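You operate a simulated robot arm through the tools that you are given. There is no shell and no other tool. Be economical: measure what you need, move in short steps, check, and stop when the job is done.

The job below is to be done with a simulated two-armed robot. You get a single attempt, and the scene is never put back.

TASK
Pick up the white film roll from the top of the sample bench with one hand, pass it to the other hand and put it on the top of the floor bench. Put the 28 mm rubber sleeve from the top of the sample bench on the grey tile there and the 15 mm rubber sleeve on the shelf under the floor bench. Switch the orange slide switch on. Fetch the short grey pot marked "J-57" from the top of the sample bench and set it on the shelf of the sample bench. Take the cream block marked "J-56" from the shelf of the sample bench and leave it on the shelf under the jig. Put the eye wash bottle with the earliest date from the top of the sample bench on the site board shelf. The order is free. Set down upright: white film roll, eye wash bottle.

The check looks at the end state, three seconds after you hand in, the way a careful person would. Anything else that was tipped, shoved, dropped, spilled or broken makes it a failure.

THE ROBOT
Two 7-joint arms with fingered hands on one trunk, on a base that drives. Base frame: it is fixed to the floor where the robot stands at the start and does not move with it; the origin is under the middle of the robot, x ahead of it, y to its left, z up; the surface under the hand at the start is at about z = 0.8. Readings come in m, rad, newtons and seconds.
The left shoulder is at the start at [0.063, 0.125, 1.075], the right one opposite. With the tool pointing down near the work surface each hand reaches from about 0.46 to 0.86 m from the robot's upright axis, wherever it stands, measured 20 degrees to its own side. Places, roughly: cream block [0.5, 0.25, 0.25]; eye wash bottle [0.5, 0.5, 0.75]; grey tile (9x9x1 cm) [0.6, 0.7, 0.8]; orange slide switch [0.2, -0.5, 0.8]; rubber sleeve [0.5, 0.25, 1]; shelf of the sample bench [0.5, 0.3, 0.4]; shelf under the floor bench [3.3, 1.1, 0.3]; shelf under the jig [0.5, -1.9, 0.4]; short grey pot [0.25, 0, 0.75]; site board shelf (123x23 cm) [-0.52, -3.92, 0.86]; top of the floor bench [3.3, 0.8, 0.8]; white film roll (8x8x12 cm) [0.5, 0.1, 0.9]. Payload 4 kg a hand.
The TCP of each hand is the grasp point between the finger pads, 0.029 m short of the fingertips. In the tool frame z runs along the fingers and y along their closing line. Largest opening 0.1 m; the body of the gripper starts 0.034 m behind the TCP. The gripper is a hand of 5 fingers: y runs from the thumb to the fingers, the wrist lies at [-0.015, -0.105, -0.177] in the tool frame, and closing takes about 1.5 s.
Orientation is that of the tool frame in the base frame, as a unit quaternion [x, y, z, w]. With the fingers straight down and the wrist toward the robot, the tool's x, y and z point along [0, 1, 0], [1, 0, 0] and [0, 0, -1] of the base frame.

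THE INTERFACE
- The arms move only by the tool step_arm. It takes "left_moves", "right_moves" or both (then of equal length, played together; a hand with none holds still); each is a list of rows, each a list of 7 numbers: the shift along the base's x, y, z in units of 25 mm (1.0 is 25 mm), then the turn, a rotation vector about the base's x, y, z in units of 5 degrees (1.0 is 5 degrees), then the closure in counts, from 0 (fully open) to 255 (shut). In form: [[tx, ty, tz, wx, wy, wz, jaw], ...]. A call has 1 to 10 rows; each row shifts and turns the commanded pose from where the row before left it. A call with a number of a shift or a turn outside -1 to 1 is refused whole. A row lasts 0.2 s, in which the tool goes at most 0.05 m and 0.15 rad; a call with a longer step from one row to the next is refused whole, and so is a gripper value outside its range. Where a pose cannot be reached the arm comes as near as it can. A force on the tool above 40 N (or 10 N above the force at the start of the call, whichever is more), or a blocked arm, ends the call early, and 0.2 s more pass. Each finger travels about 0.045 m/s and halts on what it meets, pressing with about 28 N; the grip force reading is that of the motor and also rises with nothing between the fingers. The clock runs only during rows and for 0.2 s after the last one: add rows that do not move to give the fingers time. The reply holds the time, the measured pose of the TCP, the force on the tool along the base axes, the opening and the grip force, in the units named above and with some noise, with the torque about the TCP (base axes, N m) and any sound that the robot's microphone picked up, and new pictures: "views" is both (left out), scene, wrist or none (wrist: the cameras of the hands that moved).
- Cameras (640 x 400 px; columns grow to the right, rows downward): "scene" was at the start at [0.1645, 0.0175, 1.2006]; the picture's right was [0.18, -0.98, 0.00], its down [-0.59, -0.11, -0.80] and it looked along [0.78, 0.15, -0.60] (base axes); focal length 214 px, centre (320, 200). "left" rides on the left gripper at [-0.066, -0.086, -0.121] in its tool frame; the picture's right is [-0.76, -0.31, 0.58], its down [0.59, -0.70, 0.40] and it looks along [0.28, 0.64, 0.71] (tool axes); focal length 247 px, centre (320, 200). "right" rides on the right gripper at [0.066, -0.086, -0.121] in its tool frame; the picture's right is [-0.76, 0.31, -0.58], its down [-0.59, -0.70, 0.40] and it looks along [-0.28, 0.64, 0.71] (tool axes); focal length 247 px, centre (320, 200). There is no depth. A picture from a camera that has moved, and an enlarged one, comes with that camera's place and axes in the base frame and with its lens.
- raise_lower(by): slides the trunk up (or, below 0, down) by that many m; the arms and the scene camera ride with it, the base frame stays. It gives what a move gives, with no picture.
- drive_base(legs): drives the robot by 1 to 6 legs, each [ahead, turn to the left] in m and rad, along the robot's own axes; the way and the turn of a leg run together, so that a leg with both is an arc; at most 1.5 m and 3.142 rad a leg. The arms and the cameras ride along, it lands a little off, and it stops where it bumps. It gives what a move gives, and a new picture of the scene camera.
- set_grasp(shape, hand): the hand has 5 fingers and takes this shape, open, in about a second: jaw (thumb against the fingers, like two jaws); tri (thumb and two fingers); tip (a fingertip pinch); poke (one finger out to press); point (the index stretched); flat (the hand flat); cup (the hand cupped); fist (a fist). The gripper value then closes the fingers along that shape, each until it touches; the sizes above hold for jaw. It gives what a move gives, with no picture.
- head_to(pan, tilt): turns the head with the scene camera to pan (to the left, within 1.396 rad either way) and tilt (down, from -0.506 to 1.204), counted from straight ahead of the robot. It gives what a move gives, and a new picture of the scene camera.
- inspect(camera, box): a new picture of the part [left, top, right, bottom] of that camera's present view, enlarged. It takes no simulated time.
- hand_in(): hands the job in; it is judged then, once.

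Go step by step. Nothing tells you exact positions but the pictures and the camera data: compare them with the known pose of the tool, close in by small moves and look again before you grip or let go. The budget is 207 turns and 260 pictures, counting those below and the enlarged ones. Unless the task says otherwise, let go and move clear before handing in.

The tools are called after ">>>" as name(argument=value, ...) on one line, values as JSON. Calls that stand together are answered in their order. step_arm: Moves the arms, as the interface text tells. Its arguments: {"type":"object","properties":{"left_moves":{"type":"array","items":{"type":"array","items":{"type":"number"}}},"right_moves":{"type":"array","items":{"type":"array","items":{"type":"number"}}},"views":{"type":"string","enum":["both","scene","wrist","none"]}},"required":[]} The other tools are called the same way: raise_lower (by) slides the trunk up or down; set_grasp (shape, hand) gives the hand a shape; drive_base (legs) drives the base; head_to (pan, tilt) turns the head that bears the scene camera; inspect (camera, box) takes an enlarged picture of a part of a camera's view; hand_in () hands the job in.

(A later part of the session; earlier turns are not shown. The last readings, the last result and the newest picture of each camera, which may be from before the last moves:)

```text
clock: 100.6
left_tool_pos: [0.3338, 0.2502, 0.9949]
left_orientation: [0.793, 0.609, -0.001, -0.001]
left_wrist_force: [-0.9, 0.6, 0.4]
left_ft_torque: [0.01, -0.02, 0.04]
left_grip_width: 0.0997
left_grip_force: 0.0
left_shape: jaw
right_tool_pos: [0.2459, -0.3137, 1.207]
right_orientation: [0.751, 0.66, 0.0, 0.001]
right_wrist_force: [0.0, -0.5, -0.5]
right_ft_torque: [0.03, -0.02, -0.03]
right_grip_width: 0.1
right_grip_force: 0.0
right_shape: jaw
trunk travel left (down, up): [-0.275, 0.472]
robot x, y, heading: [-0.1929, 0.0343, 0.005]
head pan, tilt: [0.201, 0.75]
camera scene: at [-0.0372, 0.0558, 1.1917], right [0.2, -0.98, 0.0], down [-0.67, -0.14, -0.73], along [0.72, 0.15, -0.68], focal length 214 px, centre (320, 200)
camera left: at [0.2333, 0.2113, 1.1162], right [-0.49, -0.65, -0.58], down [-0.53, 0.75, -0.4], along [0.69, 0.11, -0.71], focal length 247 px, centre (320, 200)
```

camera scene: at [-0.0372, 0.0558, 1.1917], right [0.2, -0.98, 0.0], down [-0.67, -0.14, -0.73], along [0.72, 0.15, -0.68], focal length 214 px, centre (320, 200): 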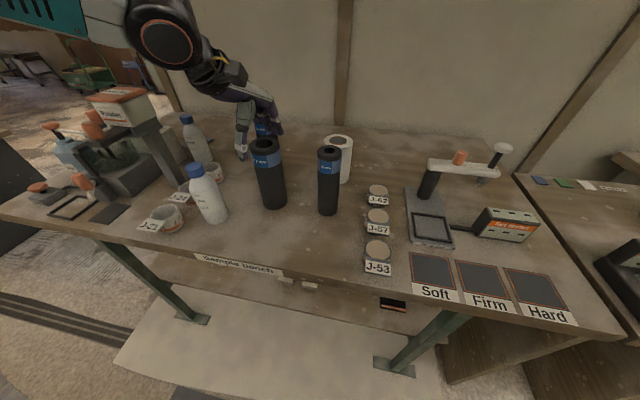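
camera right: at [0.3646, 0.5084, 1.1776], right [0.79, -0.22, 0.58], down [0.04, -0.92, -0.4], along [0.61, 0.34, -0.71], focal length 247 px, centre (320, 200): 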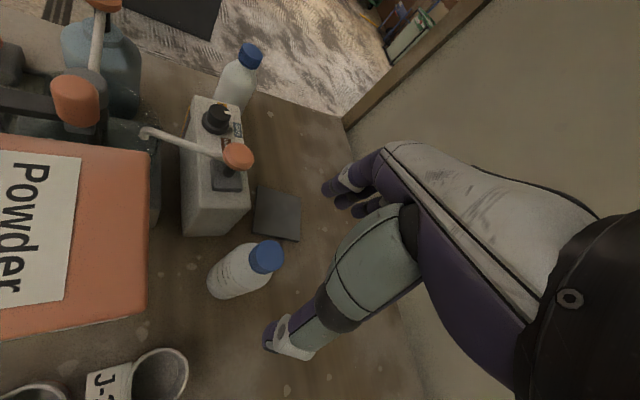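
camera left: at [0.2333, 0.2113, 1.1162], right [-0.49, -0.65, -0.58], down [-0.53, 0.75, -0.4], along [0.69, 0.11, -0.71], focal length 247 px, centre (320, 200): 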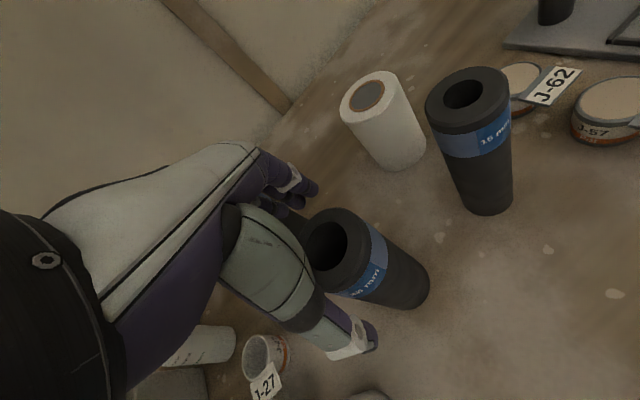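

>>> step_arm(left_moves=[[-0.1, -0.1, -0.6, 0, 0, 0, 0], [0, 0, -0.6, 0, 0, 0, 0], [0, 0, -0.6, 0, 0, 0, 0], [0, 0, -0.3, 0, 0, 0, 0], [0, 0, 0, 0, 0, 0, 0]], views="both")

```text
clock: 101.8
left_tool_pos: [0.3309, 0.2481, 0.9421]
left_orientation: [0.793, 0.609, -0.001, -0.001]
left_wrist_force: [0.6, 0.6, 0.1]
left_ft_torque: [-0.03, 0.03, 0.03]
left_grip_width: 0.0999
left_grip_force: 0.1
left_shape: jaw
right_tool_pos: [0.2457, -0.3129, 1.2081]
right_orientation: [0.752, 0.659, 0.0, 0.0]
right_wrist_force: [0.9, 0.5, -0.4]
right_ft_torque: [0.03, -0.01, 0.02]
right_grip_width: 0.0999
right_grip_force: 0.0
right_shape: jaw
trunk travel left (down, up): [-0.275, 0.472]
robot x, y, heading: [-0.1921, 0.0372, -0.001]
head pan, tilt: [0.201, 0.75]
camera scene: at [-0.0372, 0.0558, 1.1917], right [0.2, -0.98, 0.0], down [-0.67, -0.14, -0.73], along [0.72, 0.15, -0.68], focal length 214 px, centre (320, 200)
camera left: at [0.231, 0.2089, 1.0634], right [-0.49, -0.65, -0.58], down [-0.53, 0.75, -0.4], along [0.69, 0.11, -0.71], focal length 247 px, centre (320, 200)
```

scene: 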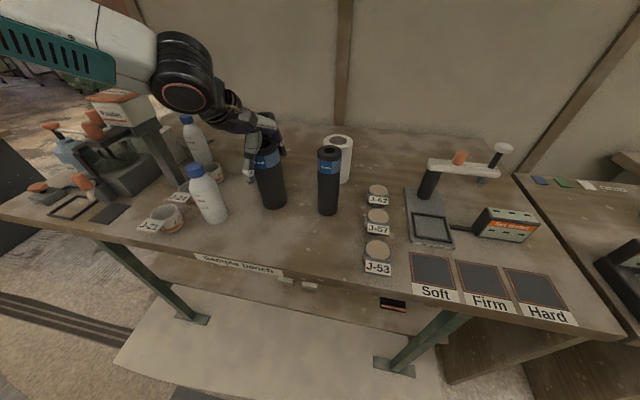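
left: 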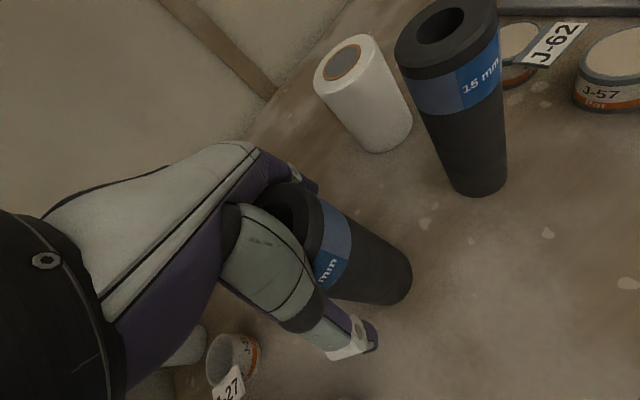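

The sleeve is between thumb and fingers. I close and lift.

>>> step_arm(left_moves=[[0, 0, 0, 0, 0, 0, 255], [0, 0, 0, 0, 0, 0, 255], [0, 0, 0, 0, 0, 0, 255], [0, 0, 0, 0, 0, 0, 255], [0, 0, 0, 0, 0, 0, 255], [0, 0, 0, 0, 0, 0, 255], [0, 0, 0, 0, 0, 0, 255], [0, 0, 0.4, 0, 0, 0, 255], [0, 0, 0.6, 0, 0, 0, 255]], views="both")

```text
clock: 103.8
left_tool_pos: [0.3318, 0.2492, 0.9677]
left_orientation: [0.794, 0.608, -0.001, 0.0]
left_wrist_force: [0.2, 0.6, -0.7]
left_ft_torque: [0.02, 0.02, -0.01]
left_grip_width: 0.054
left_grip_force: 27.9
left_shape: jaw
right_tool_pos: [0.2451, -0.3124, 1.2068]
right_orientation: [0.752, 0.659, 0.0, 0.0]
right_wrist_force: [0.2, 0.3, 0.2]
right_ft_torque: [-0.02, 0.0, 0.02]
right_grip_width: 0.0997
right_grip_force: 0.0
right_shape: jaw
trunk travel left (down, up): [-0.275, 0.472]
robot x, y, heading: [-0.2011, 0.0383, 0.003]
head pan, tilt: [0.201, 0.75]
camera scene: at [-0.0373, 0.0558, 1.1917], right [0.2, -0.98, 0.0], down [-0.67, -0.14, -0.73], along [0.72, 0.15, -0.68], focal length 214 px, centre (320, 200)
camera left: at [0.2313, 0.2085, 1.0887], right [-0.49, -0.65, -0.58], down [-0.53, 0.75, -0.4], along [0.69, 0.11, -0.71], focal length 247 px, centre (320, 200)
```

scene: 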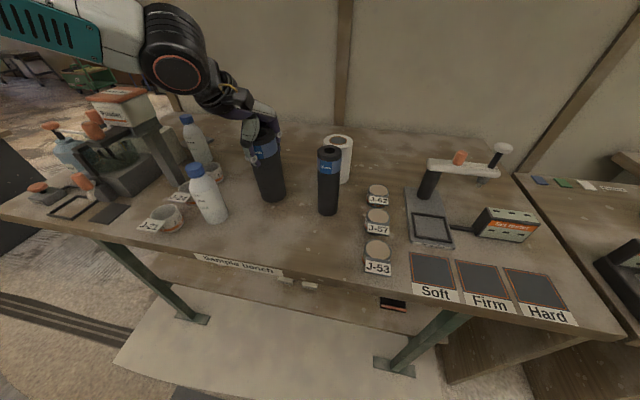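
left: 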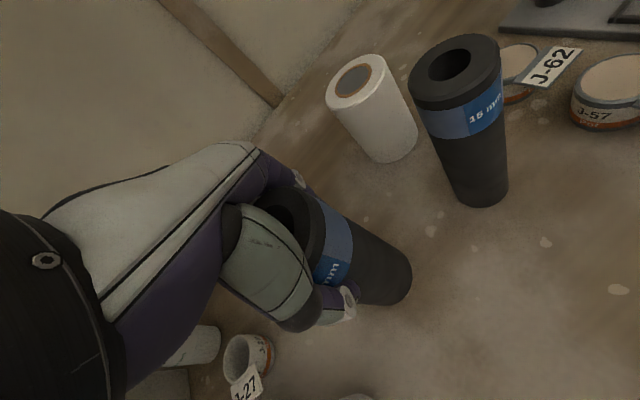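

Gripped (5.4 cm). I lift high and drive left so the tile comes to the left side.

>>> step_arm(left_moves=[[0, 0, 1, 0, 0, 0, 255], [0, 0, 1, 0, 0, 0, 255], [0, 0, 1, 0, 0, 0, 255], [0, 0, 1, 0, 0, 0, 255], [0, 0, 1, 0, 0, 0, 255], [0, 0, 1, 0, 0, 0, 255], [0, 0, 1, 0, 0, 0, 255], [0, 0, 1, 0, 0, 0, 255], [0, 0, 1, 0, 0, 0, 255], [0, 0, 1, 0, 0, 0, 255]], views="none")

>>> drive_base(legs=[[-0.15, 0], [0, 1.57], [0.36, 0], [0, -1.57], [0.18, 0]])

>>> step_arm(left_moves=[[0, 0, 0.2, 0, 0, 0, 255]], views="wrist")

```text
clock: 106.0
left_tool_pos: [0.3304, 0.2484, 1.2176]
left_orientation: [0.793, 0.609, -0.001, -0.001]
left_wrist_force: [-0.7, -0.1, 0.5]
left_ft_torque: [-0.01, 0.01, -0.02]
left_grip_width: 0.054
left_grip_force: 27.9
left_shape: jaw
right_tool_pos: [0.2453, -0.3133, 1.2064]
right_orientation: [0.752, 0.659, 0.0, 0.0]
right_wrist_force: [-1.0, 0.7, -0.2]
right_ft_torque: [-0.02, -0.02, -0.01]
right_grip_width: 0.0998
right_grip_force: 0.1
right_shape: jaw
trunk travel left (down, up): [-0.275, 0.472]
robot x, y, heading: [-0.1997, 0.0361, -0.002]
head pan, tilt: [0.201, 0.75]
```

```text
clock: 118.2
left_tool_pos: [0.3586, 0.6204, 1.2167]
left_orientation: [0.79, 0.614, -0.001, 0.0]
left_wrist_force: [0.2, -0.5, -0.8]
left_ft_torque: [0.0, 0.05, -0.02]
left_grip_width: 0.0538
left_grip_force: 28.4
left_shape: jaw
right_tool_pos: [0.28, 0.0559, 1.208]
right_orientation: [0.748, 0.663, -0.002, -0.001]
right_wrist_force: [0.3, -0.2, -0.6]
right_ft_torque: [0.01, 0.01, 0.02]
right_grip_width: 0.1
right_grip_force: 0.1
right_shape: jaw
trunk travel left (down, up): [-0.275, 0.472]
robot x, y, heading: [-0.1674, 0.4009, 0.014]
head pan, tilt: [0.201, 0.75]
camera scene: at [-0.0074, 0.4216, 1.1915], right [0.21, -0.98, 0.0], down [-0.67, -0.15, -0.73], along [0.71, 0.16, -0.68], focal length 214 px, centre (320, 200)
```

scene: 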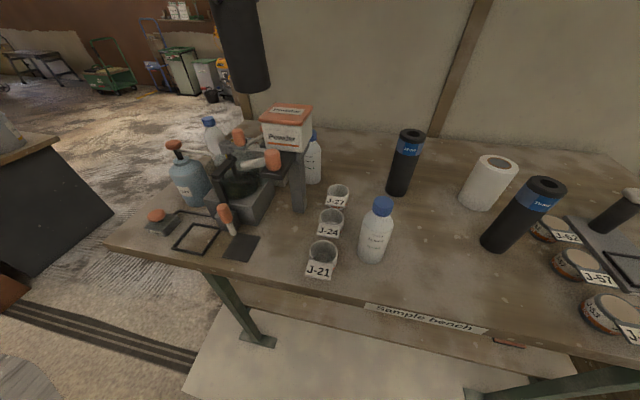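

```text
clock: 118.6
left_tool_pos: [0.3588, 0.6197, 1.2222]
left_orientation: [0.79, 0.614, 0.0, 0.001]
left_wrist_force: [0.5, 0.1, -0.1]
left_ft_torque: [0.02, 0.04, 0.0]
left_grip_width: 0.0537
left_grip_force: 27.7
left_shape: jaw
right_tool_pos: [0.2788, 0.0553, 1.2078]
right_orientation: [0.748, 0.664, 0.0, -0.001]
right_wrist_force: [-0.3, 0.2, -0.2]
right_ft_torque: [0.0, -0.02, 0.01]
right_grip_width: 0.0999
right_grip_force: 0.0
right_shape: jaw
trunk travel left (down, up): [-0.275, 0.472]
robot x, y, heading: [-0.169, 0.4034, 0.012]
head pan, tilt: [0.201, 0.75]
camera left: at [0.2588, 0.5779, 1.344], right [-0.48, -0.66, -0.58], down [-0.54, 0.74, -0.4], along [0.69, 0.12, -0.71], focal length 247 px, centre (320, 200)
```

left: 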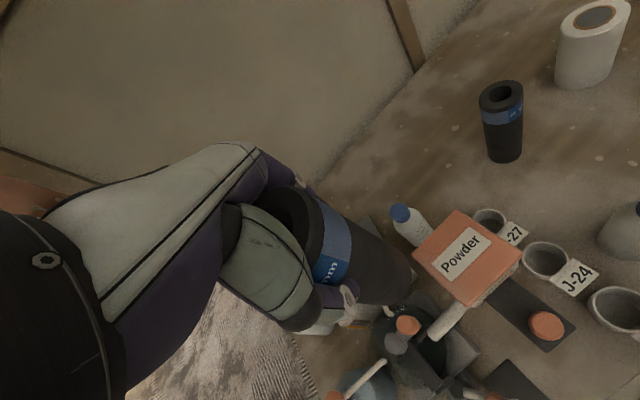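

>>> step_arm(left_moves=[[0.95, 0.1, 0.2, 0, 0, 0.7, 255], [0.95, 0.1, 0.2, 0, 0, 0.7, 255], [0.95, 0.1, 0, 0, 0, 0.7, 255], [0.95, 0.1, 0, 0, 0, 0.7, 255], [0.95, 0.1, 0, 0, 0, 0.7, 255], [0.95, 0.1, 0, 0, 0, 0.7, 255], [0.95, 0.1, 0, 0, 0, 0.7, 255], [0.95, 0.1, 0, 0, 0, 0.7, 255], [0.95, 0.1, 0, 0, 0, 0.7, 255], [0, 0, 0, 0, 0, 0, 255]], views="both")

```text
clock: 120.8
left_tool_pos: [0.5237, 0.7209, 1.214]
left_orientation: [0.605, 0.796, 0.0, 0.001]
left_wrist_force: [1.0, -0.2, 0.2]
left_ft_torque: [-0.02, 0.0, 0.01]
left_grip_width: 0.0537
left_grip_force: 27.9
left_shape: jaw
left hand out of reach, approached as far as the arm can: row 6, 7, 8, 9
right_tool_pos: [0.2784, 0.0556, 1.2068]
right_orientation: [0.748, 0.664, 0.0, 0.0]
right_wrist_force: [0.6, -0.4, -0.7]
right_ft_torque: [0.01, 0.06, -0.02]
right_grip_width: 0.0998
right_grip_force: 0.0
right_shape: jaw
trunk travel left (down, up): [-0.275, 0.472]
robot x, y, heading: [-0.1682, 0.4015, 0.015]
head pan, tilt: [0.201, 0.75]
camera scene: at [-0.0079, 0.4217, 1.1916], right [0.21, -0.98, 0.0], down [-0.67, -0.15, -0.73], along [0.71, 0.16, -0.68], focal length 214 px, centre (320, 200)
camera left: at [0.4587, 0.6353, 1.3359], right [-0.09, -0.81, -0.58], down [-0.84, 0.38, -0.4], along [0.54, 0.44, -0.71], focal length 247 px, centre (320, 200)
```

scene: 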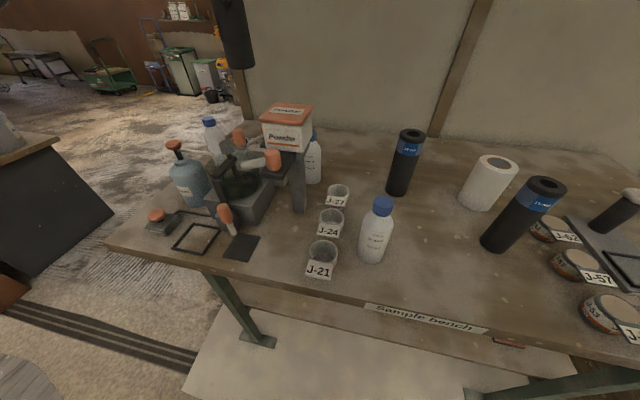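
left: 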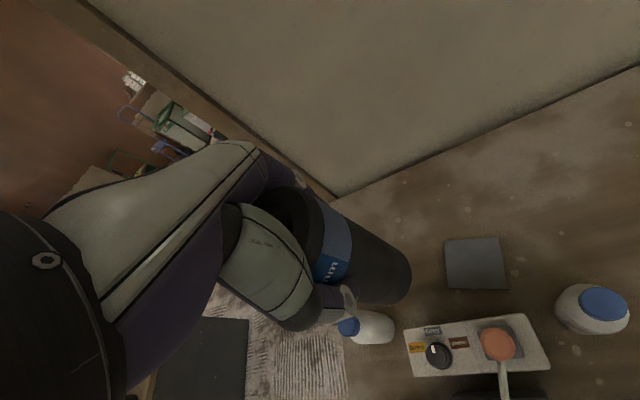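

The reach is too short from here. I pull the hand back and drive closer to the bench.

>>> step_arm(left_moves=[[-1, -0.5, 0, 0, 0, 0, 255], [-1, -0.5, 0, 0, 0, 0, 255], [-1, -0.5, 0, 0, 0, 0, 255], [-1, -0.5, 0, 0, 0, 0, 255], [-1, 0, 0, 0, 0, 0, 255], [0, 0, 0, 0, 0, 0, 255]], views="none")

>>> drive_base(legs=[[0.14, 0]])

```text
clock: 122.2
left_tool_pos: [0.3984, 0.6697, 1.2152]
left_orientation: [0.592, 0.806, -0.001, 0.0]
left_wrist_force: [0.3, 0.0, -0.6]
left_ft_torque: [-0.02, -0.02, 0.02]
left_grip_width: 0.0539
left_grip_force: 28.1
left_shape: jaw
right_tool_pos: [0.2803, 0.0563, 1.2081]
right_orientation: [0.748, 0.664, 0.0, 0.0]
right_wrist_force: [-0.4, -0.8, -0.2]
right_ft_torque: [-0.02, 0.02, 0.0]
right_grip_width: 0.0998
right_grip_force: 0.0
right_shape: jaw
trunk travel left (down, up): [-0.275, 0.472]
robot x, y, heading: [-0.1696, 0.4004, 0.012]
head pan, tilt: [0.201, 0.75]
```

```text
clock: 123.6
left_tool_pos: [0.5391, 0.673, 1.2137]
left_orientation: [0.593, 0.805, 0.0, -0.001]
left_wrist_force: [0.4, -0.6, -0.5]
left_ft_torque: [-0.01, 0.01, -0.01]
left_grip_width: 0.054
left_grip_force: 27.9
left_shape: jaw
right_tool_pos: [0.4197, 0.0576, 1.2076]
right_orientation: [0.748, 0.664, 0.0, 0.0]
right_wrist_force: [-0.1, 0.5, 0.6]
right_ft_torque: [0.01, 0.01, -0.03]
right_grip_width: 0.1
right_grip_force: 0.2
right_shape: jaw
trunk travel left (down, up): [-0.275, 0.472]
robot x, y, heading: [-0.0287, 0.4019, 0.015]
head pan, tilt: [0.201, 0.75]
camera scene: at [0.1327, 0.4235, 1.1915], right [0.21, -0.98, 0.0], down [-0.67, -0.15, -0.73], along [0.71, 0.16, -0.68], focal length 214 px, centre (320, 200)
```

scene: 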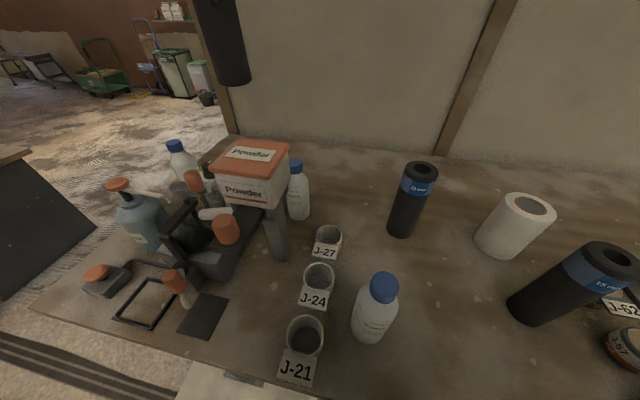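

>>> step_arm(left_moves=[[0.7, -0.5, -0.3, 0, 0, 0, 255], [0.7, -0.6, -0.6, 0, 0, 0, 255], [0, 0, -1, 0, 0, 0, 255], [0, 0, -1, 0, 0, 0, 255], [0, 0, -1, 0, 0, 0, 255], [0, 0, -1, 0, 0, 0, 255], [0, 0, -1, 0, 0, 0, 255], [0, 0, -0.6, 0, 0, 0, 255], [0, 0, 0, 0, 0, 0, 255]], views="both")

```text
clock: 125.6
left_tool_pos: [0.5744, 0.6444, 1.0502]
left_orientation: [0.592, 0.806, 0.0, -0.001]
left_wrist_force: [0.7, 1.2, 0.2]
left_ft_torque: [-0.01, 0.01, 0.0]
left_grip_width: 0.0539
left_grip_force: 27.7
left_shape: jaw
right_tool_pos: [0.4193, 0.0577, 1.2081]
right_orientation: [0.748, 0.664, 0.0, -0.001]
right_wrist_force: [0.8, -0.4, 0.7]
right_ft_torque: [-0.04, -0.01, 0.0]
right_grip_width: 0.1
right_grip_force: 0.1
right_shape: jaw
trunk travel left (down, up): [-0.275, 0.472]
robot x, y, heading: [-0.0245, 0.4049, 0.019]
head pan, tilt: [0.201, 0.75]
camera scene: at [0.1316, 0.4235, 1.1917], right [0.21, -0.98, 0.0], down [-0.67, -0.15, -0.73], along [0.71, 0.16, -0.68], focal length 214 px, centre (320, 200)
camera left: at [0.5104, 0.5579, 1.1736], right [-0.07, -0.81, -0.58], down [-0.85, 0.35, -0.4], along [0.53, 0.46, -0.71], focal length 247 px, centre (320, 200)
```

scene: 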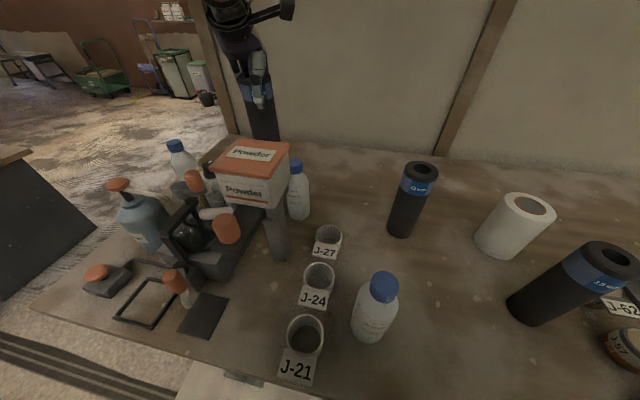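
left: 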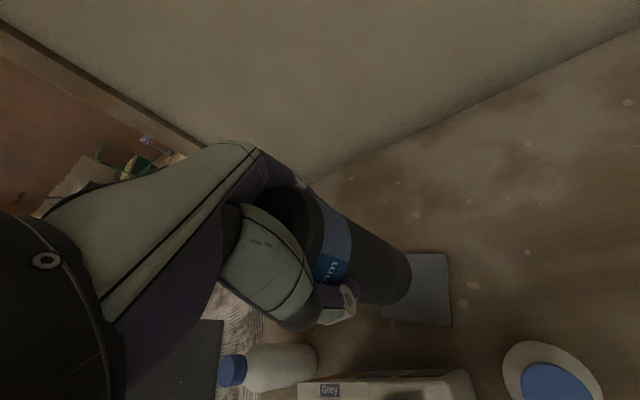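

>>> step_arm(left_moves=[[0, 0, -1, 0, 0, 0, 255], [0, 0, -1, 0, 0, 0, 255], [0, 0, -1, 0, 0, 0, 255], [0, 0, -0.4, 0, 0, 0, 255], [0, 0, 0, 0, 0, 0, 255]], views="both")

```text
clock: 126.8
left_tool_pos: [0.5729, 0.6445, 0.9671]
left_orientation: [0.593, 0.805, -0.001, 0.0]
left_wrist_force: [0.2, 0.7, -1.0]
left_ft_torque: [0.0, -0.03, -0.01]
left_grip_width: 0.0539
left_grip_force: 27.9
left_shape: jaw
right_tool_pos: [0.4188, 0.0576, 1.2071]
right_orientation: [0.748, 0.664, -0.001, 0.0]
right_wrist_force: [-0.2, 0.0, -0.1]
right_ft_torque: [0.01, -0.01, 0.03]
right_grip_width: 0.0998
right_grip_force: 0.1
right_shape: jaw
trunk travel left (down, up): [-0.275, 0.472]
robot x, y, heading: [-0.0294, 0.4068, 0.015]
head pan, tilt: [0.201, 0.75]
camera scene: at [0.1316, 0.4235, 1.1917], right [0.21, -0.98, 0.0], down [-0.67, -0.15, -0.73], along [0.71, 0.16, -0.68], focal length 214 px, centre (320, 200)
camera left: at [0.5098, 0.5573, 1.0888], right [-0.07, -0.81, -0.58], down [-0.85, 0.35, -0.4], along [0.53, 0.46, -0.71], focal length 247 px, centre (320, 200)
```

scene: 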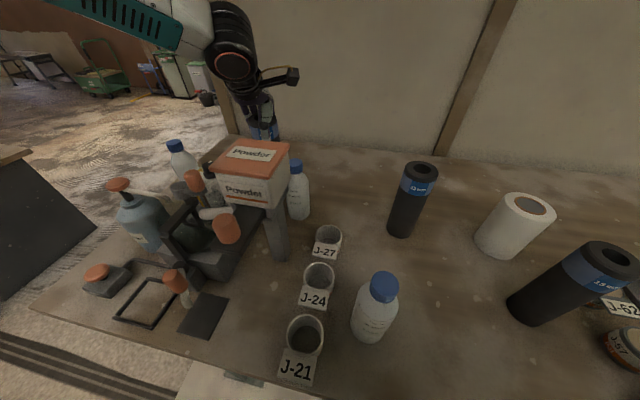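
left: 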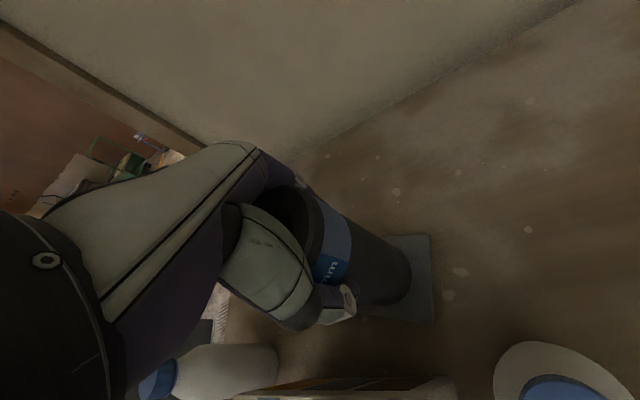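

>>> step_arm(left_moves=[[0, 0, -0.2, 0, 0, 0, 255], [0, 0, -0.2, 0, 0, 0, 255], [0, 0, -0.15, 0, 0, 0, 255], [0, 0, 0, 0, 0, 0, 255]], views="wrist")

```text
clock: 127.8
left_tool_pos: [0.5722, 0.6438, 0.9539]
left_orientation: [0.592, 0.806, -0.001, -0.001]
left_wrist_force: [-0.1, 0.0, 1.2]
left_ft_torque: [-0.01, 0.05, 0.0]
left_grip_width: 0.0538
left_grip_force: 27.8
left_shape: jaw
right_tool_pos: [0.4189, 0.0572, 1.2077]
right_orientation: [0.748, 0.663, 0.0, -0.001]
right_wrist_force: [-0.1, 0.5, -0.2]
right_ft_torque: [0.03, 0.0, 0.0]
right_grip_width: 0.0997
right_grip_force: 0.0
right_shape: jaw
trunk travel left (down, up): [-0.275, 0.472]
robot x, y, heading: [-0.0285, 0.4035, 0.014]
head pan, tilt: [0.201, 0.75]
camera left: at [0.5098, 0.5573, 1.075], right [-0.07, -0.81, -0.58], down [-0.85, 0.35, -0.4], along [0.53, 0.46, -0.71], focal length 247 px, centre (320, 200)
```

left: 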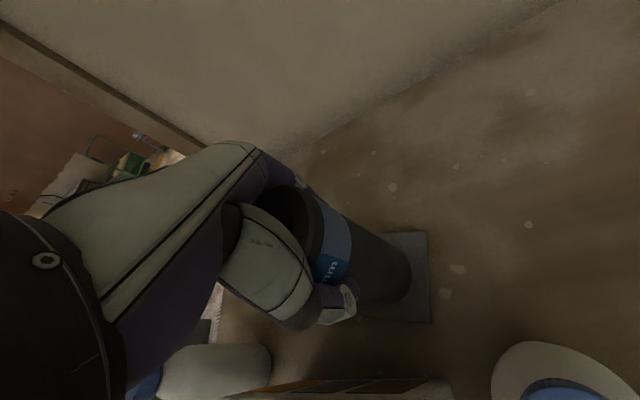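

>>> step_arm(left_moves=[[0, 0, -0.12, 0, 0, 0, 255], [0, 0, -0.12, 0, 0, 0, 255], [0, 0, -0.12, 0, 0, 0, 255], [0, 0, 0, 0, 0, 0, 255]], views="wrist")

```text
clock: 128.8
left_tool_pos: [0.5731, 0.6439, 0.949]
left_orientation: [0.594, 0.804, 0.002, 0.004]
left_wrist_force: [3.6, 0.7, 25.3]
left_ft_torque: [0.13, 0.03, -0.05]
left_grip_width: 0.0545
left_grip_force: 28.1
left_shape: jaw
right_tool_pos: [0.4178, 0.0574, 1.208]
right_orientation: [0.747, 0.664, 0.001, 0.0]
right_wrist_force: [-0.5, -0.9, -0.9]
right_ft_torque: [0.01, -0.02, 0.03]
right_grip_width: 0.0997
right_grip_force: 0.0
right_shape: jaw
trunk travel left (down, up): [-0.275, 0.472]
robot x, y, heading: [-0.0291, 0.4024, 0.013]
head pan, tilt: [0.201, 0.75]
camera left: at [0.5091, 0.5563, 1.0701], right [-0.06, -0.81, -0.58], down [-0.84, 0.35, -0.41], along [0.53, 0.46, -0.71], focal length 247 px, centre (320, 200)
```

left: 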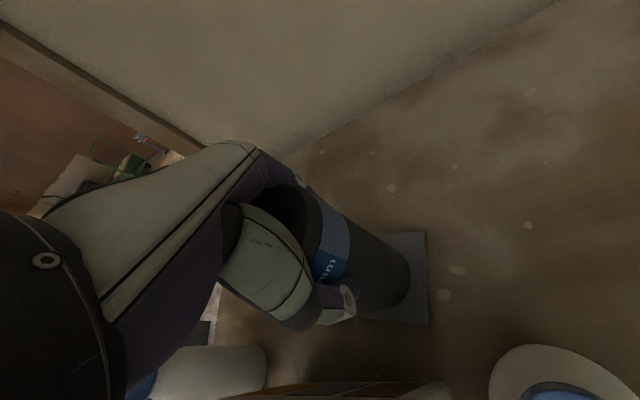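

Contact at the expected height. I ease up, open and rise.

>>> step_arm(left_moves=[[0, 0, 0.22, 0, 0, 0, 200], [0, 0, 0, 0, 0, 0, 100], [0, 0, 0, 0, 0, 0, 0], [0, 0, 0, 0, 0, 0, 0], [0, 0, 0, 0, 0, 0, 0], [0, 0, 0, 0, 0, 0, 0], [0, 0, 0.5, 0, 0, 0, 0], [0, 0, 0.5, 0, 0, 0, 0], [0, 0, 1, 0, 0, 0, 0], [0, 0, 1, 0, 0, 0, 0]], views="wrist")

>>> step_arm(left_moves=[[0, 0, 1, 0, 0, 0, 0], [0, 0, 1, 0, 0, 0, 0], [-0.5, -0.6, 0.5, 0, 0, 0, 0], [-0.6, -0.6, 0, 0, 0, 0.5, 0], [-0.6, -0.6, 0, 0, 0, 0.5, 0], [-0.6, -0.6, 0, 0, 0, 0, 0], [-0.6, -0.6, 0, 0, 0, 0, 0], [-0.6, -0.7, 0, 0, 0, 0, 0], [0, 0, 0, 0, 0, 0, 0]], views="both")

```text
clock: 131.0
left_tool_pos: [0.5733, 0.6445, 1.0254]
left_orientation: [0.593, 0.805, -0.001, -0.001]
left_wrist_force: [0.8, -0.1, 0.5]
left_ft_torque: [-0.02, -0.02, -0.02]
left_grip_width: 0.1
left_grip_force: 0.0
left_shape: jaw
right_tool_pos: [0.4185, 0.058, 1.2086]
right_orientation: [0.748, 0.664, 0.0, -0.001]
right_wrist_force: [0.0, -0.9, -0.3]
right_ft_torque: [0.0, 0.0, 0.0]
right_grip_width: 0.1001
right_grip_force: 0.1
right_shape: jaw
trunk travel left (down, up): [-0.275, 0.472]
robot x, y, heading: [-0.0286, 0.4037, 0.012]
head pan, tilt: [0.201, 0.75]
camera left: at [0.5102, 0.5578, 1.1471], right [-0.07, -0.81, -0.58], down [-0.85, 0.35, -0.4], along [0.53, 0.46, -0.71], focal length 247 px, centre (320, 200)
```

left: 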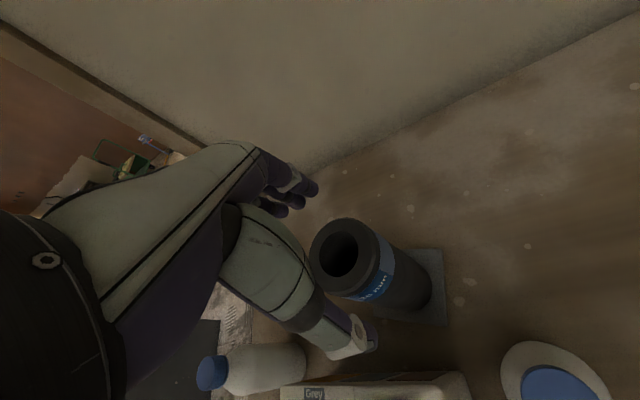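

```text
clock: 133.0
left_tool_pos: [0.4855, 0.5532, 1.0881]
left_orientation: [0.558, 0.83, 0.0, 0.0]
left_wrist_force: [-0.7, -1.0, 0.2]
left_ft_torque: [0.01, -0.01, 0.01]
left_grip_width: 0.0995
left_grip_force: 0.0
left_shape: jaw
right_tool_pos: [0.4185, 0.057, 1.2077]
right_orientation: [0.747, 0.664, 0.0, 0.0]
right_wrist_force: [-0.2, 0.9, 0.7]
right_ft_torque: [0.03, 0.0, -0.01]
right_grip_width: 0.1
right_grip_force: 0.0
right_shape: jaw
trunk travel left (down, up): [-0.275, 0.472]
robot x, y, heading: [-0.0278, 0.4062, 0.014]
head pan, tilt: [0.201, 0.75]
camera scene: at [0.1315, 0.4236, 1.1917], right [0.21, -0.98, 0.0], down [-0.67, -0.15, -0.73], along [0.71, 0.16, -0.68], focal length 214 px, centre (320, 200)
camera left: at [0.4301, 0.46, 1.2094], right [0.0, -0.82, -0.58], down [-0.87, 0.28, -0.4], along [0.49, 0.5, -0.71], focal length 247 px, centre (320, 200)
```

scene: 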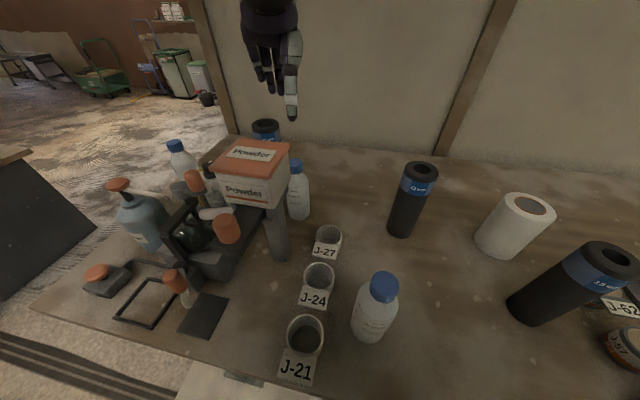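
left: 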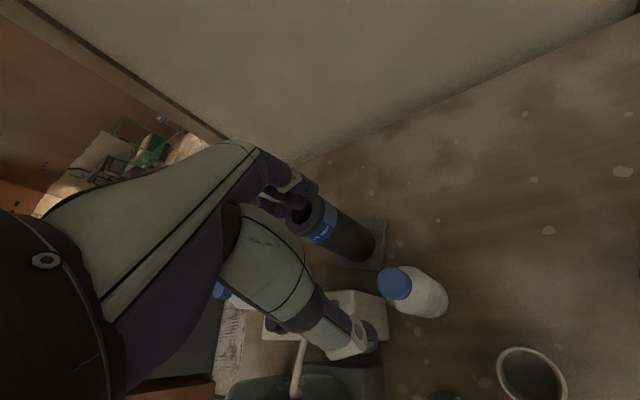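

The sleeve stands on the tile. Now the MAY bottle, with fingers partly closed for clearance.

>>> step_arm(left_moves=[[-0.1, -0.1, 0, 0, 0, -1, 70], [-0.1, -0.1, -0.5, 0, 0, -1, 70], [0, 0, -1, 0, 0, 0, 70], [0, 0, -1, 0, 0, 0, 70], [0, 0, -1, 0, 0, 0, 70], [0, 0, 0, 0, 0, 0, 70]], views="both")

```text
clock: 134.4
left_tool_pos: [0.4804, 0.5467, 0.9999]
left_orientation: [0.628, 0.778, 0.0, 0.0]
left_wrist_force: [-0.3, 0.4, -0.8]
left_ft_torque: [-0.02, -0.04, 0.0]
left_grip_width: 0.0729
left_grip_force: 0.0
left_shape: jaw
right_tool_pos: [0.4181, 0.0581, 1.2074]
right_orientation: [0.748, 0.664, 0.0, 0.0]
right_wrist_force: [0.0, 0.3, 0.1]
right_ft_torque: [0.02, -0.03, -0.01]
right_grip_width: 0.1001
right_grip_force: 0.1
right_shape: jaw
trunk travel left (down, up): [-0.275, 0.472]
robot x, y, heading: [-0.0263, 0.4044, 0.013]
head pan, tilt: [0.201, 0.75]
camera scene: at [0.1314, 0.4234, 1.1917], right [0.21, -0.98, 0.0], down [-0.67, -0.15, -0.73], along [0.71, 0.16, -0.68], focal length 214 px, centre (320, 200)
camera left: at [0.4101, 0.4648, 1.1216], right [-0.14, -0.81, -0.58], down [-0.81, 0.43, -0.4], along [0.57, 0.41, -0.71], focal length 247 px, centre (320, 200)
```

scene: 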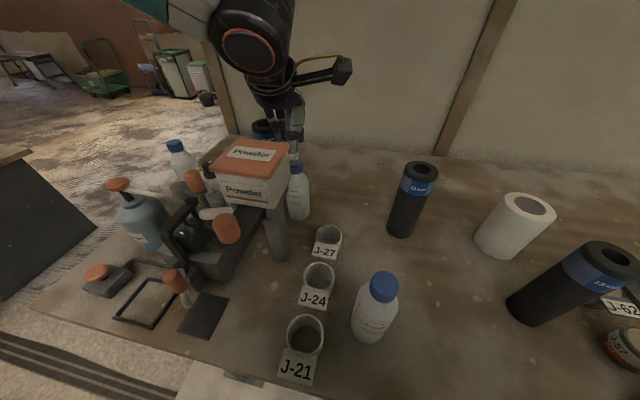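
left: 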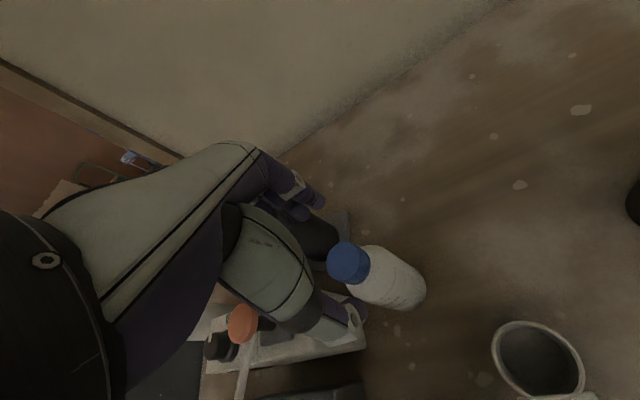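

The wrist would come close over the hopper lid; I turn the hand a bit more before the final descent.

>>> step_arm(left_moves=[[0, 0, 0.6, 0, 0, 1, 70], [0, 0, 0, 0, 0, 1, 70], [0, 0, 0, 0, 0, 1, 70], [0, 0, 0, 0, 0, 1, 70], [0, 0, 0, 0, 0, 0.7, 70], [0, 0, -0.6, 0, 0, 0, 70], [0, 0, 0, 0, 0, 0, 70]], views="both")

```text
clock: 136.0
left_tool_pos: [0.4811, 0.5464, 0.9993]
left_orientation: [0.455, 0.89, -0.001, 0.0]
left_wrist_force: [0.7, -0.3, 0.1]
left_ft_torque: [-0.02, 0.01, -0.02]
left_grip_width: 0.0729
left_grip_force: 0.1
left_shape: jaw
right_tool_pos: [0.4184, 0.0584, 1.2076]
right_orientation: [0.748, 0.664, 0.0, -0.001]
right_wrist_force: [-0.4, -0.9, -0.6]
right_ft_torque: [0.05, 0.01, -0.01]
right_grip_width: 0.0996
right_grip_force: 0.0
right_shape: jaw
trunk travel left (down, up): [-0.275, 0.472]
robot x, y, heading: [-0.0302, 0.4025, 0.017]
head pan, tilt: [0.201, 0.75]
camera scene: at [0.1315, 0.4235, 1.1917], right [0.21, -0.98, 0.0], down [-0.67, -0.15, -0.73], along [0.71, 0.16, -0.68], focal length 214 px, centre (320, 200)
camera left: at [0.4488, 0.4451, 1.1216], right [0.19, -0.79, -0.58], down [-0.91, 0.07, -0.4], along [0.35, 0.6, -0.71], focal length 247 px, centre (320, 200)
```

scene: 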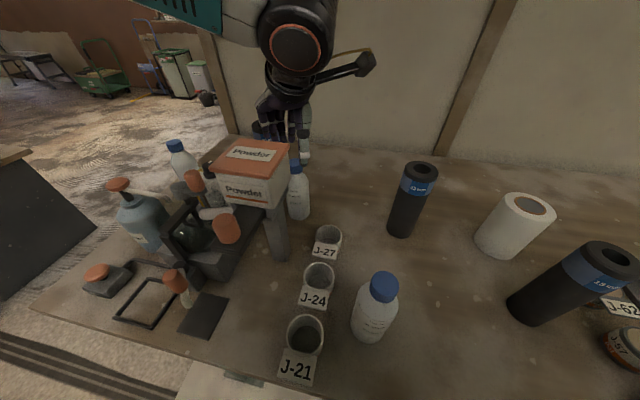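
left: 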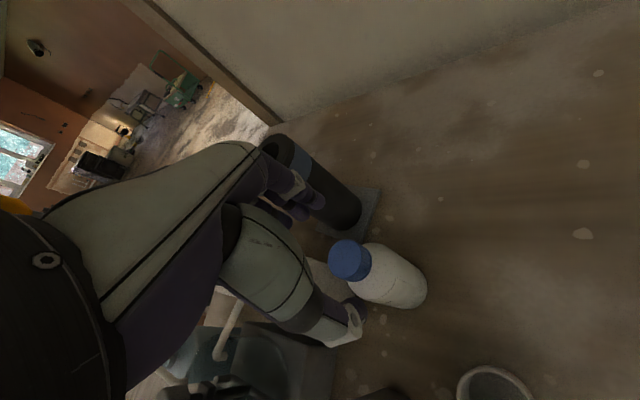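

>>> step_arm(left_moves=[[0, 0, -0.6, 0, 0, 0, 70], [0, 0, -0.6, 0, 0, 0, 70], [0, 0, -0.6, 0, 0, 0, 70], [0, 0, -0.6, 0, 0, 0, 70], [0, 0, 0, 0, 0, 0, 70]], views="both")

```text
clock: 137.2
left_tool_pos: [0.4807, 0.5464, 0.9399]
left_orientation: [0.457, 0.89, -0.001, -0.001]
left_wrist_force: [-0.8, -0.9, -0.1]
left_ft_torque: [-0.02, 0.0, -0.02]
left_grip_width: 0.0728
left_grip_force: 0.1
left_shape: jaw
right_tool_pos: [0.4179, 0.0576, 1.2082]
right_orientation: [0.748, 0.664, 0.0, 0.0]
right_wrist_force: [-1.0, -0.3, 0.9]
right_ft_torque: [-0.02, 0.05, 0.0]
right_grip_width: 0.0998
right_grip_force: 0.0
right_shape: jaw
trunk travel left (down, up): [-0.275, 0.472]
robot x, y, heading: [-0.0276, 0.4044, 0.017]
head pan, tilt: [0.201, 0.75]
camera scene: at [0.1315, 0.4235, 1.1917], right [0.21, -0.98, 0.0], down [-0.67, -0.15, -0.73], along [0.71, 0.16, -0.68], focal length 214 px, centre (320, 200)
camera left: at [0.4489, 0.4448, 1.0618], right [0.19, -0.79, -0.58], down [-0.91, 0.07, -0.4], along [0.35, 0.6, -0.71], focal length 247 px, centre (320, 200)
```

scene: 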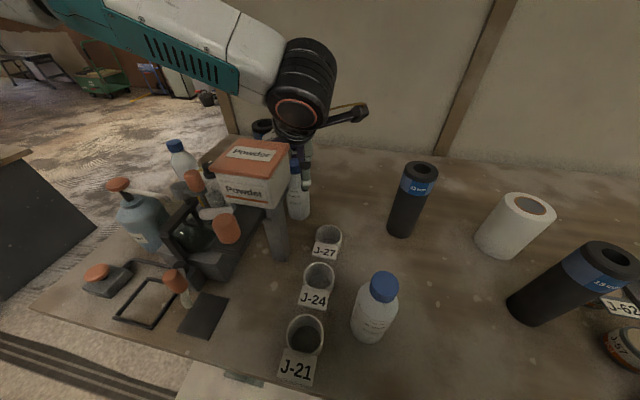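
left: 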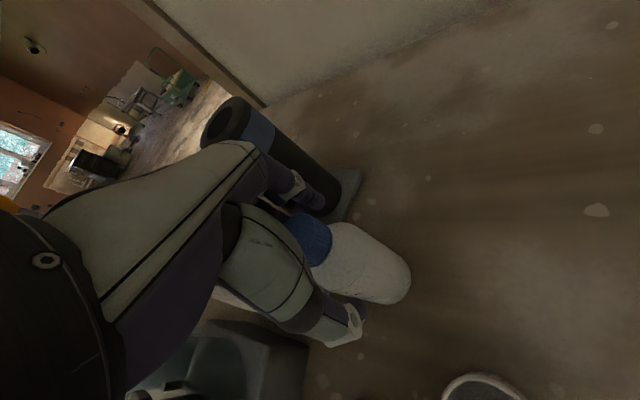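

>>> step_arm(left_moves=[[0, 0, 0, 0, 0, 0, 255], [0, 0, 0, 0, 0, 0, 255], [0, 0, 0, 0, 0, 0, 255], [0, 0, 0, 0, 0, 0, 255], [0, 0, 0, 0, 0, 0, 255], [0, 0, 0, 0, 0, 0, 255], [0, 0, 0.5, 0, 0, 0, 255], [0, 0, 0.5, 0, 0, 0, 255]], views="both")

```text
clock: 139.0
left_tool_pos: [0.4805, 0.5467, 0.9645]
left_orientation: [0.455, 0.89, -0.001, -0.001]
left_wrist_force: [-0.4, 0.1, -2.2]
left_ft_torque: [-0.02, 0.0, 0.0]
left_grip_width: 0.0277
left_grip_force: 28.0
left_shape: jaw
right_tool_pos: [0.4189, 0.0569, 1.2067]
right_orientation: [0.748, 0.664, 0.0, 0.0]
right_wrist_force: [-0.5, -0.5, 0.9]
right_ft_torque: [-0.01, -0.01, -0.02]
right_grip_width: 0.0997
right_grip_force: 0.0
right_shape: jaw
trunk travel left (down, up): [-0.275, 0.472]
robot x, y, heading: [-0.0285, 0.4042, 0.016]
head pan, tilt: [0.201, 0.75]
camera scene: at [0.1317, 0.4235, 1.1916], right [0.21, -0.98, 0.0], down [-0.67, -0.15, -0.73], along [0.71, 0.16, -0.68], focal length 214 px, centre (320, 200)
camera left: at [0.4494, 0.4446, 1.0862], right [0.19, -0.79, -0.58], down [-0.92, 0.07, -0.4], along [0.35, 0.6, -0.71], focal length 247 px, centre (320, 200)
```

scene: 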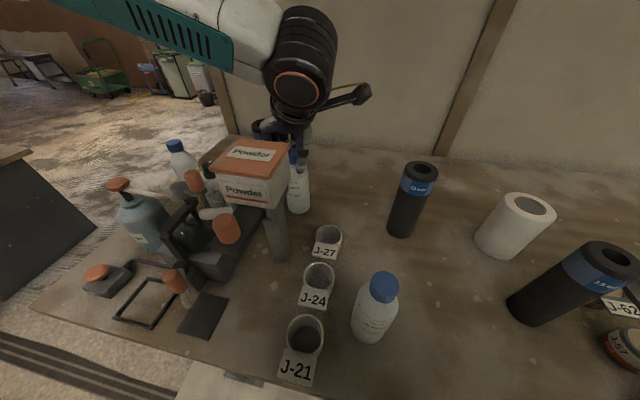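
left: 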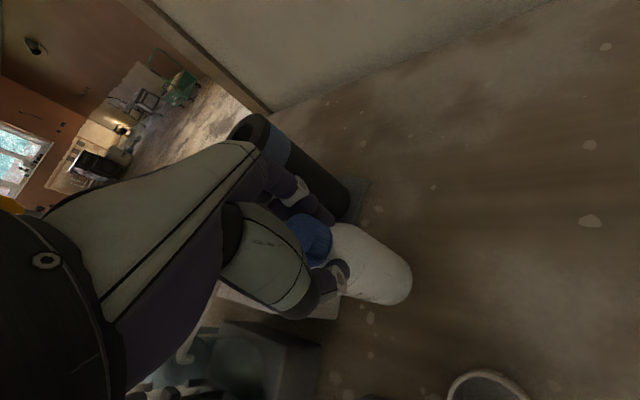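

Bottle held. I lift it clear and check it hangs upright.

>>> step_arm(left_moves=[[0.1, 0, 1, 0, 0, 0, 255], [0, 0, 1, 0, 0, 0, 255], [0, 0, 1, 0, 0, 0, 255], [0, 0, 1, 0, 0, 0, 255], [0, 0, 1, 0, 0, 0, 255], [0, 0, 1, 0, 0, 0, 255], [0, 0, 1, 0, 0, 0, 255], [0, 0, 1, 0, 0, 0, 255], [0, 0, 1, 0, 0, 0, 255], [0, 0, 1, 0, 0, 0, 255]], views="both")

```text
clock: 141.2
left_tool_pos: [0.4834, 0.5502, 1.2129]
left_orientation: [0.456, 0.89, -0.001, 0.0]
left_wrist_force: [0.2, -0.6, -2.8]
left_ft_torque: [-0.02, -0.01, -0.01]
left_grip_width: 0.0274
left_grip_force: 27.8
left_shape: jaw
right_tool_pos: [0.4197, 0.0574, 1.2068]
right_orientation: [0.748, 0.664, -0.001, -0.001]
right_wrist_force: [0.2, 0.0, -0.1]
right_ft_torque: [-0.01, 0.02, 0.02]
right_grip_width: 0.0997
right_grip_force: 0.1
right_shape: jaw
trunk travel left (down, up): [-0.275, 0.472]
robot x, y, heading: [-0.0252, 0.4046, 0.016]
head pan, tilt: [0.201, 0.75]
camera scene: at [0.1322, 0.4238, 1.1915], right [0.21, -0.98, 0.0], down [-0.67, -0.15, -0.73], along [0.71, 0.16, -0.68], focal length 214 px, centre (320, 200)
camera left: at [0.4516, 0.448, 1.3353], right [0.19, -0.79, -0.58], down [-0.92, 0.07, -0.4], along [0.35, 0.6, -0.71], focal length 247 px, centre (320, 200)
```

scene: 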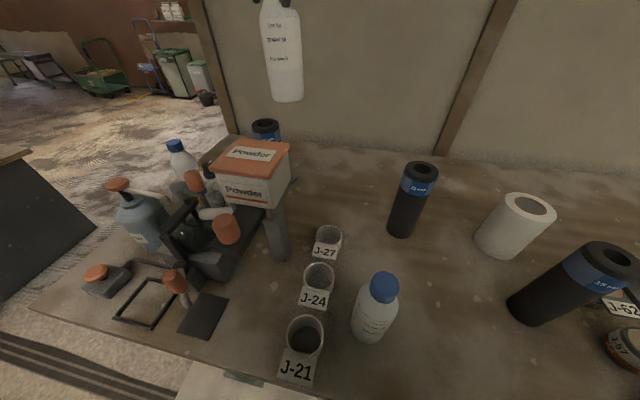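
left: 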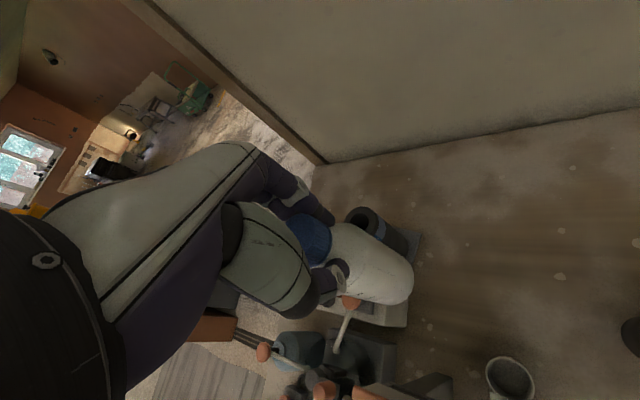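

>>> inspect(camera="scene", box=[250, 0, 320, 110])

```text
3.64 times, centred on (285, 55) of scene
camera zoom: at [0.1322, 0.4238, 1.1915], right [0.21, -0.98, 0.0], down [-0.67, -0.15, -0.73], along [0.71, 0.16, -0.68], focal length 780 px, centre (447, 727)
```

zoom: 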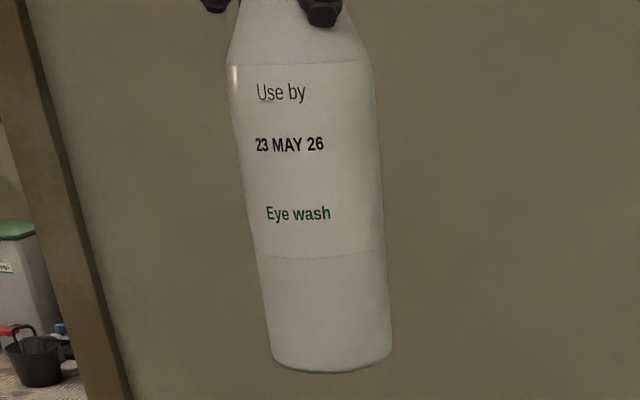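

Date is 23 MAY 26. Next I bring the left arm in safely and move to fetch pot J-57 with the right hand.

>>> step_arm(left_moves=[[0, 0, 1, 0, 0, 0, 255], [0, 0, 1, 0, 0, 0, 255], [0, 0, 1, 0, 0, 0, 255], [0, 0, 0, 0, 0, 0, 255]], views="none")

>>> drive_base(legs=[[-0.4, 0], [0, -1.57], [0.2, 0], [0, 1.555]])

>>> step_arm(left_moves=[[-0.5, 0.6, 0, 0, 0, -1, 255], [-0.5, 0.6, 0, 0, 0, -1, 255], [-0.5, 0.6, 0, 0, 0, -1, 255], [-0.5, 0.6, 0, 0, 0, -1, 255], [-0.5, 0.6, 0, 0, 0, -1, 255], [-0.5, 0.6, 0, 0, 0, -1, 255], [-0.3, 0.6, 0, 0, 0, -1, 255], [0, 0.6, 0, 0, 0, -1, 255], [0, 0.6, 0, 0, 0, -1, 255], [0, 0, 0, 0, 0, -1, 255]], views="scene")

```text
clock: 142.2
left_tool_pos: [0.4686, 0.574, 1.2765]
left_orientation: [0.456, 0.89, -0.002, 0.001]
left_wrist_force: [0.0, 0.1, -2.1]
left_ft_torque: [0.0, 0.02, -0.01]
left_grip_width: 0.0275
left_grip_force: 27.7
left_shape: jaw
left hand out of reach, approached as far as the arm can: row 1, 2, 3
right_tool_pos: [0.4189, 0.0587, 1.2067]
right_orientation: [0.748, 0.664, 0.001, 0.0]
right_wrist_force: [0.6, -0.5, 0.6]
right_ft_torque: [0.02, -0.04, 0.0]
right_grip_width: 0.0997
right_grip_force: 0.0
right_shape: jaw
trunk travel left (down, up): [-0.275, 0.472]
robot x, y, heading: [-0.0272, 0.4028, 0.016]
head pan, tilt: [0.201, 0.75]
```

```text
clock: 153.7
left_tool_pos: [0.0728, 0.3764, 1.2748]
left_orientation: [0.453, 0.892, -0.001, 0.0]
left_wrist_force: [1.2, 0.1, -3.8]
left_ft_torque: [-0.03, 0.02, 0.01]
left_grip_width: 0.0247
left_grip_force: 28.2
left_shape: jaw
right_tool_pos: [0.0292, -0.1422, 1.2067]
right_orientation: [0.744, 0.668, 0.0, 0.0]
right_wrist_force: [0.7, -0.8, 0.7]
right_ft_torque: [-0.01, -0.01, -0.03]
right_grip_width: 0.0999
right_grip_force: 0.0
right_shape: jaw
trunk travel left (down, up): [-0.275, 0.472]
robot x, y, heading: [-0.4194, 0.2023, 0.023]
head pan, tilt: [0.201, 0.75]
camera scene: at [-0.2622, 0.2214, 1.1916], right [0.22, -0.97, 0.0], down [-0.67, -0.15, -0.73], along [0.71, 0.16, -0.68], focal length 214 px, centre (320, 200)
```

scene: 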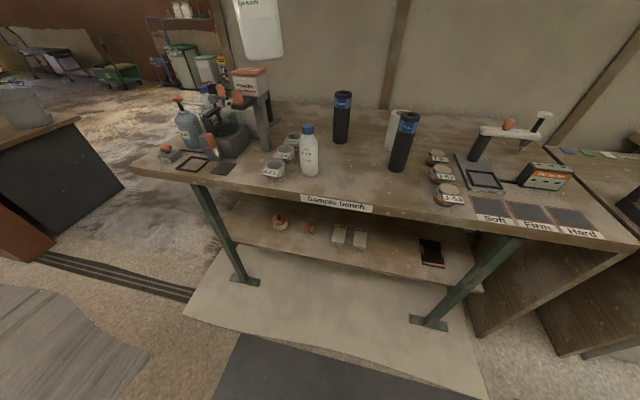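

```text
clock: 155.9
left_tool_pos: [-0.0094, 0.5105, 1.2754]
left_orientation: [0.788, 0.616, -0.001, 0.0]
left_wrist_force: [0.0, -0.3, -3.2]
left_ft_torque: [0.0, -0.01, -0.02]
left_grip_width: 0.0249
left_grip_force: 27.4
left_shape: jaw
right_tool_pos: [0.0281, -0.1424, 1.208]
right_orientation: [0.744, 0.668, 0.0, 0.0]
right_wrist_force: [0.1, 0.6, -0.3]
right_ft_torque: [-0.01, -0.03, 0.02]
right_grip_width: 0.0998
right_grip_force: 0.0
right_shape: jaw
trunk travel left (down, up): [-0.275, 0.472]
robot x, y, heading: [-0.4202, 0.2011, 0.021]
head pan, tilt: [0.201, 0.75]
camera scene: at [-0.2622, 0.2213, 1.1916], right [0.22, -0.97, 0.0], down [-0.67, -0.15, -0.73], along [0.71, 0.16, -0.68], focal length 214 px, centre (320, 200)
```

scene: 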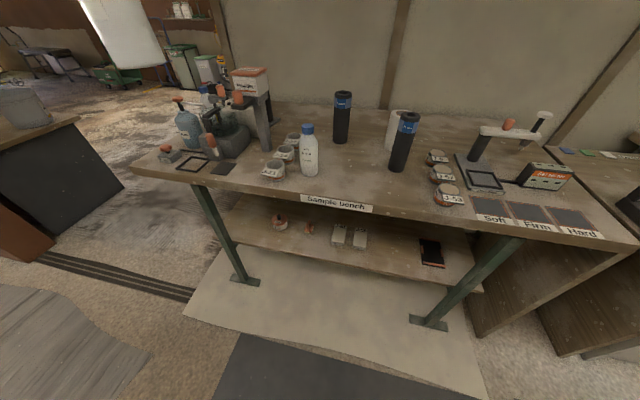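

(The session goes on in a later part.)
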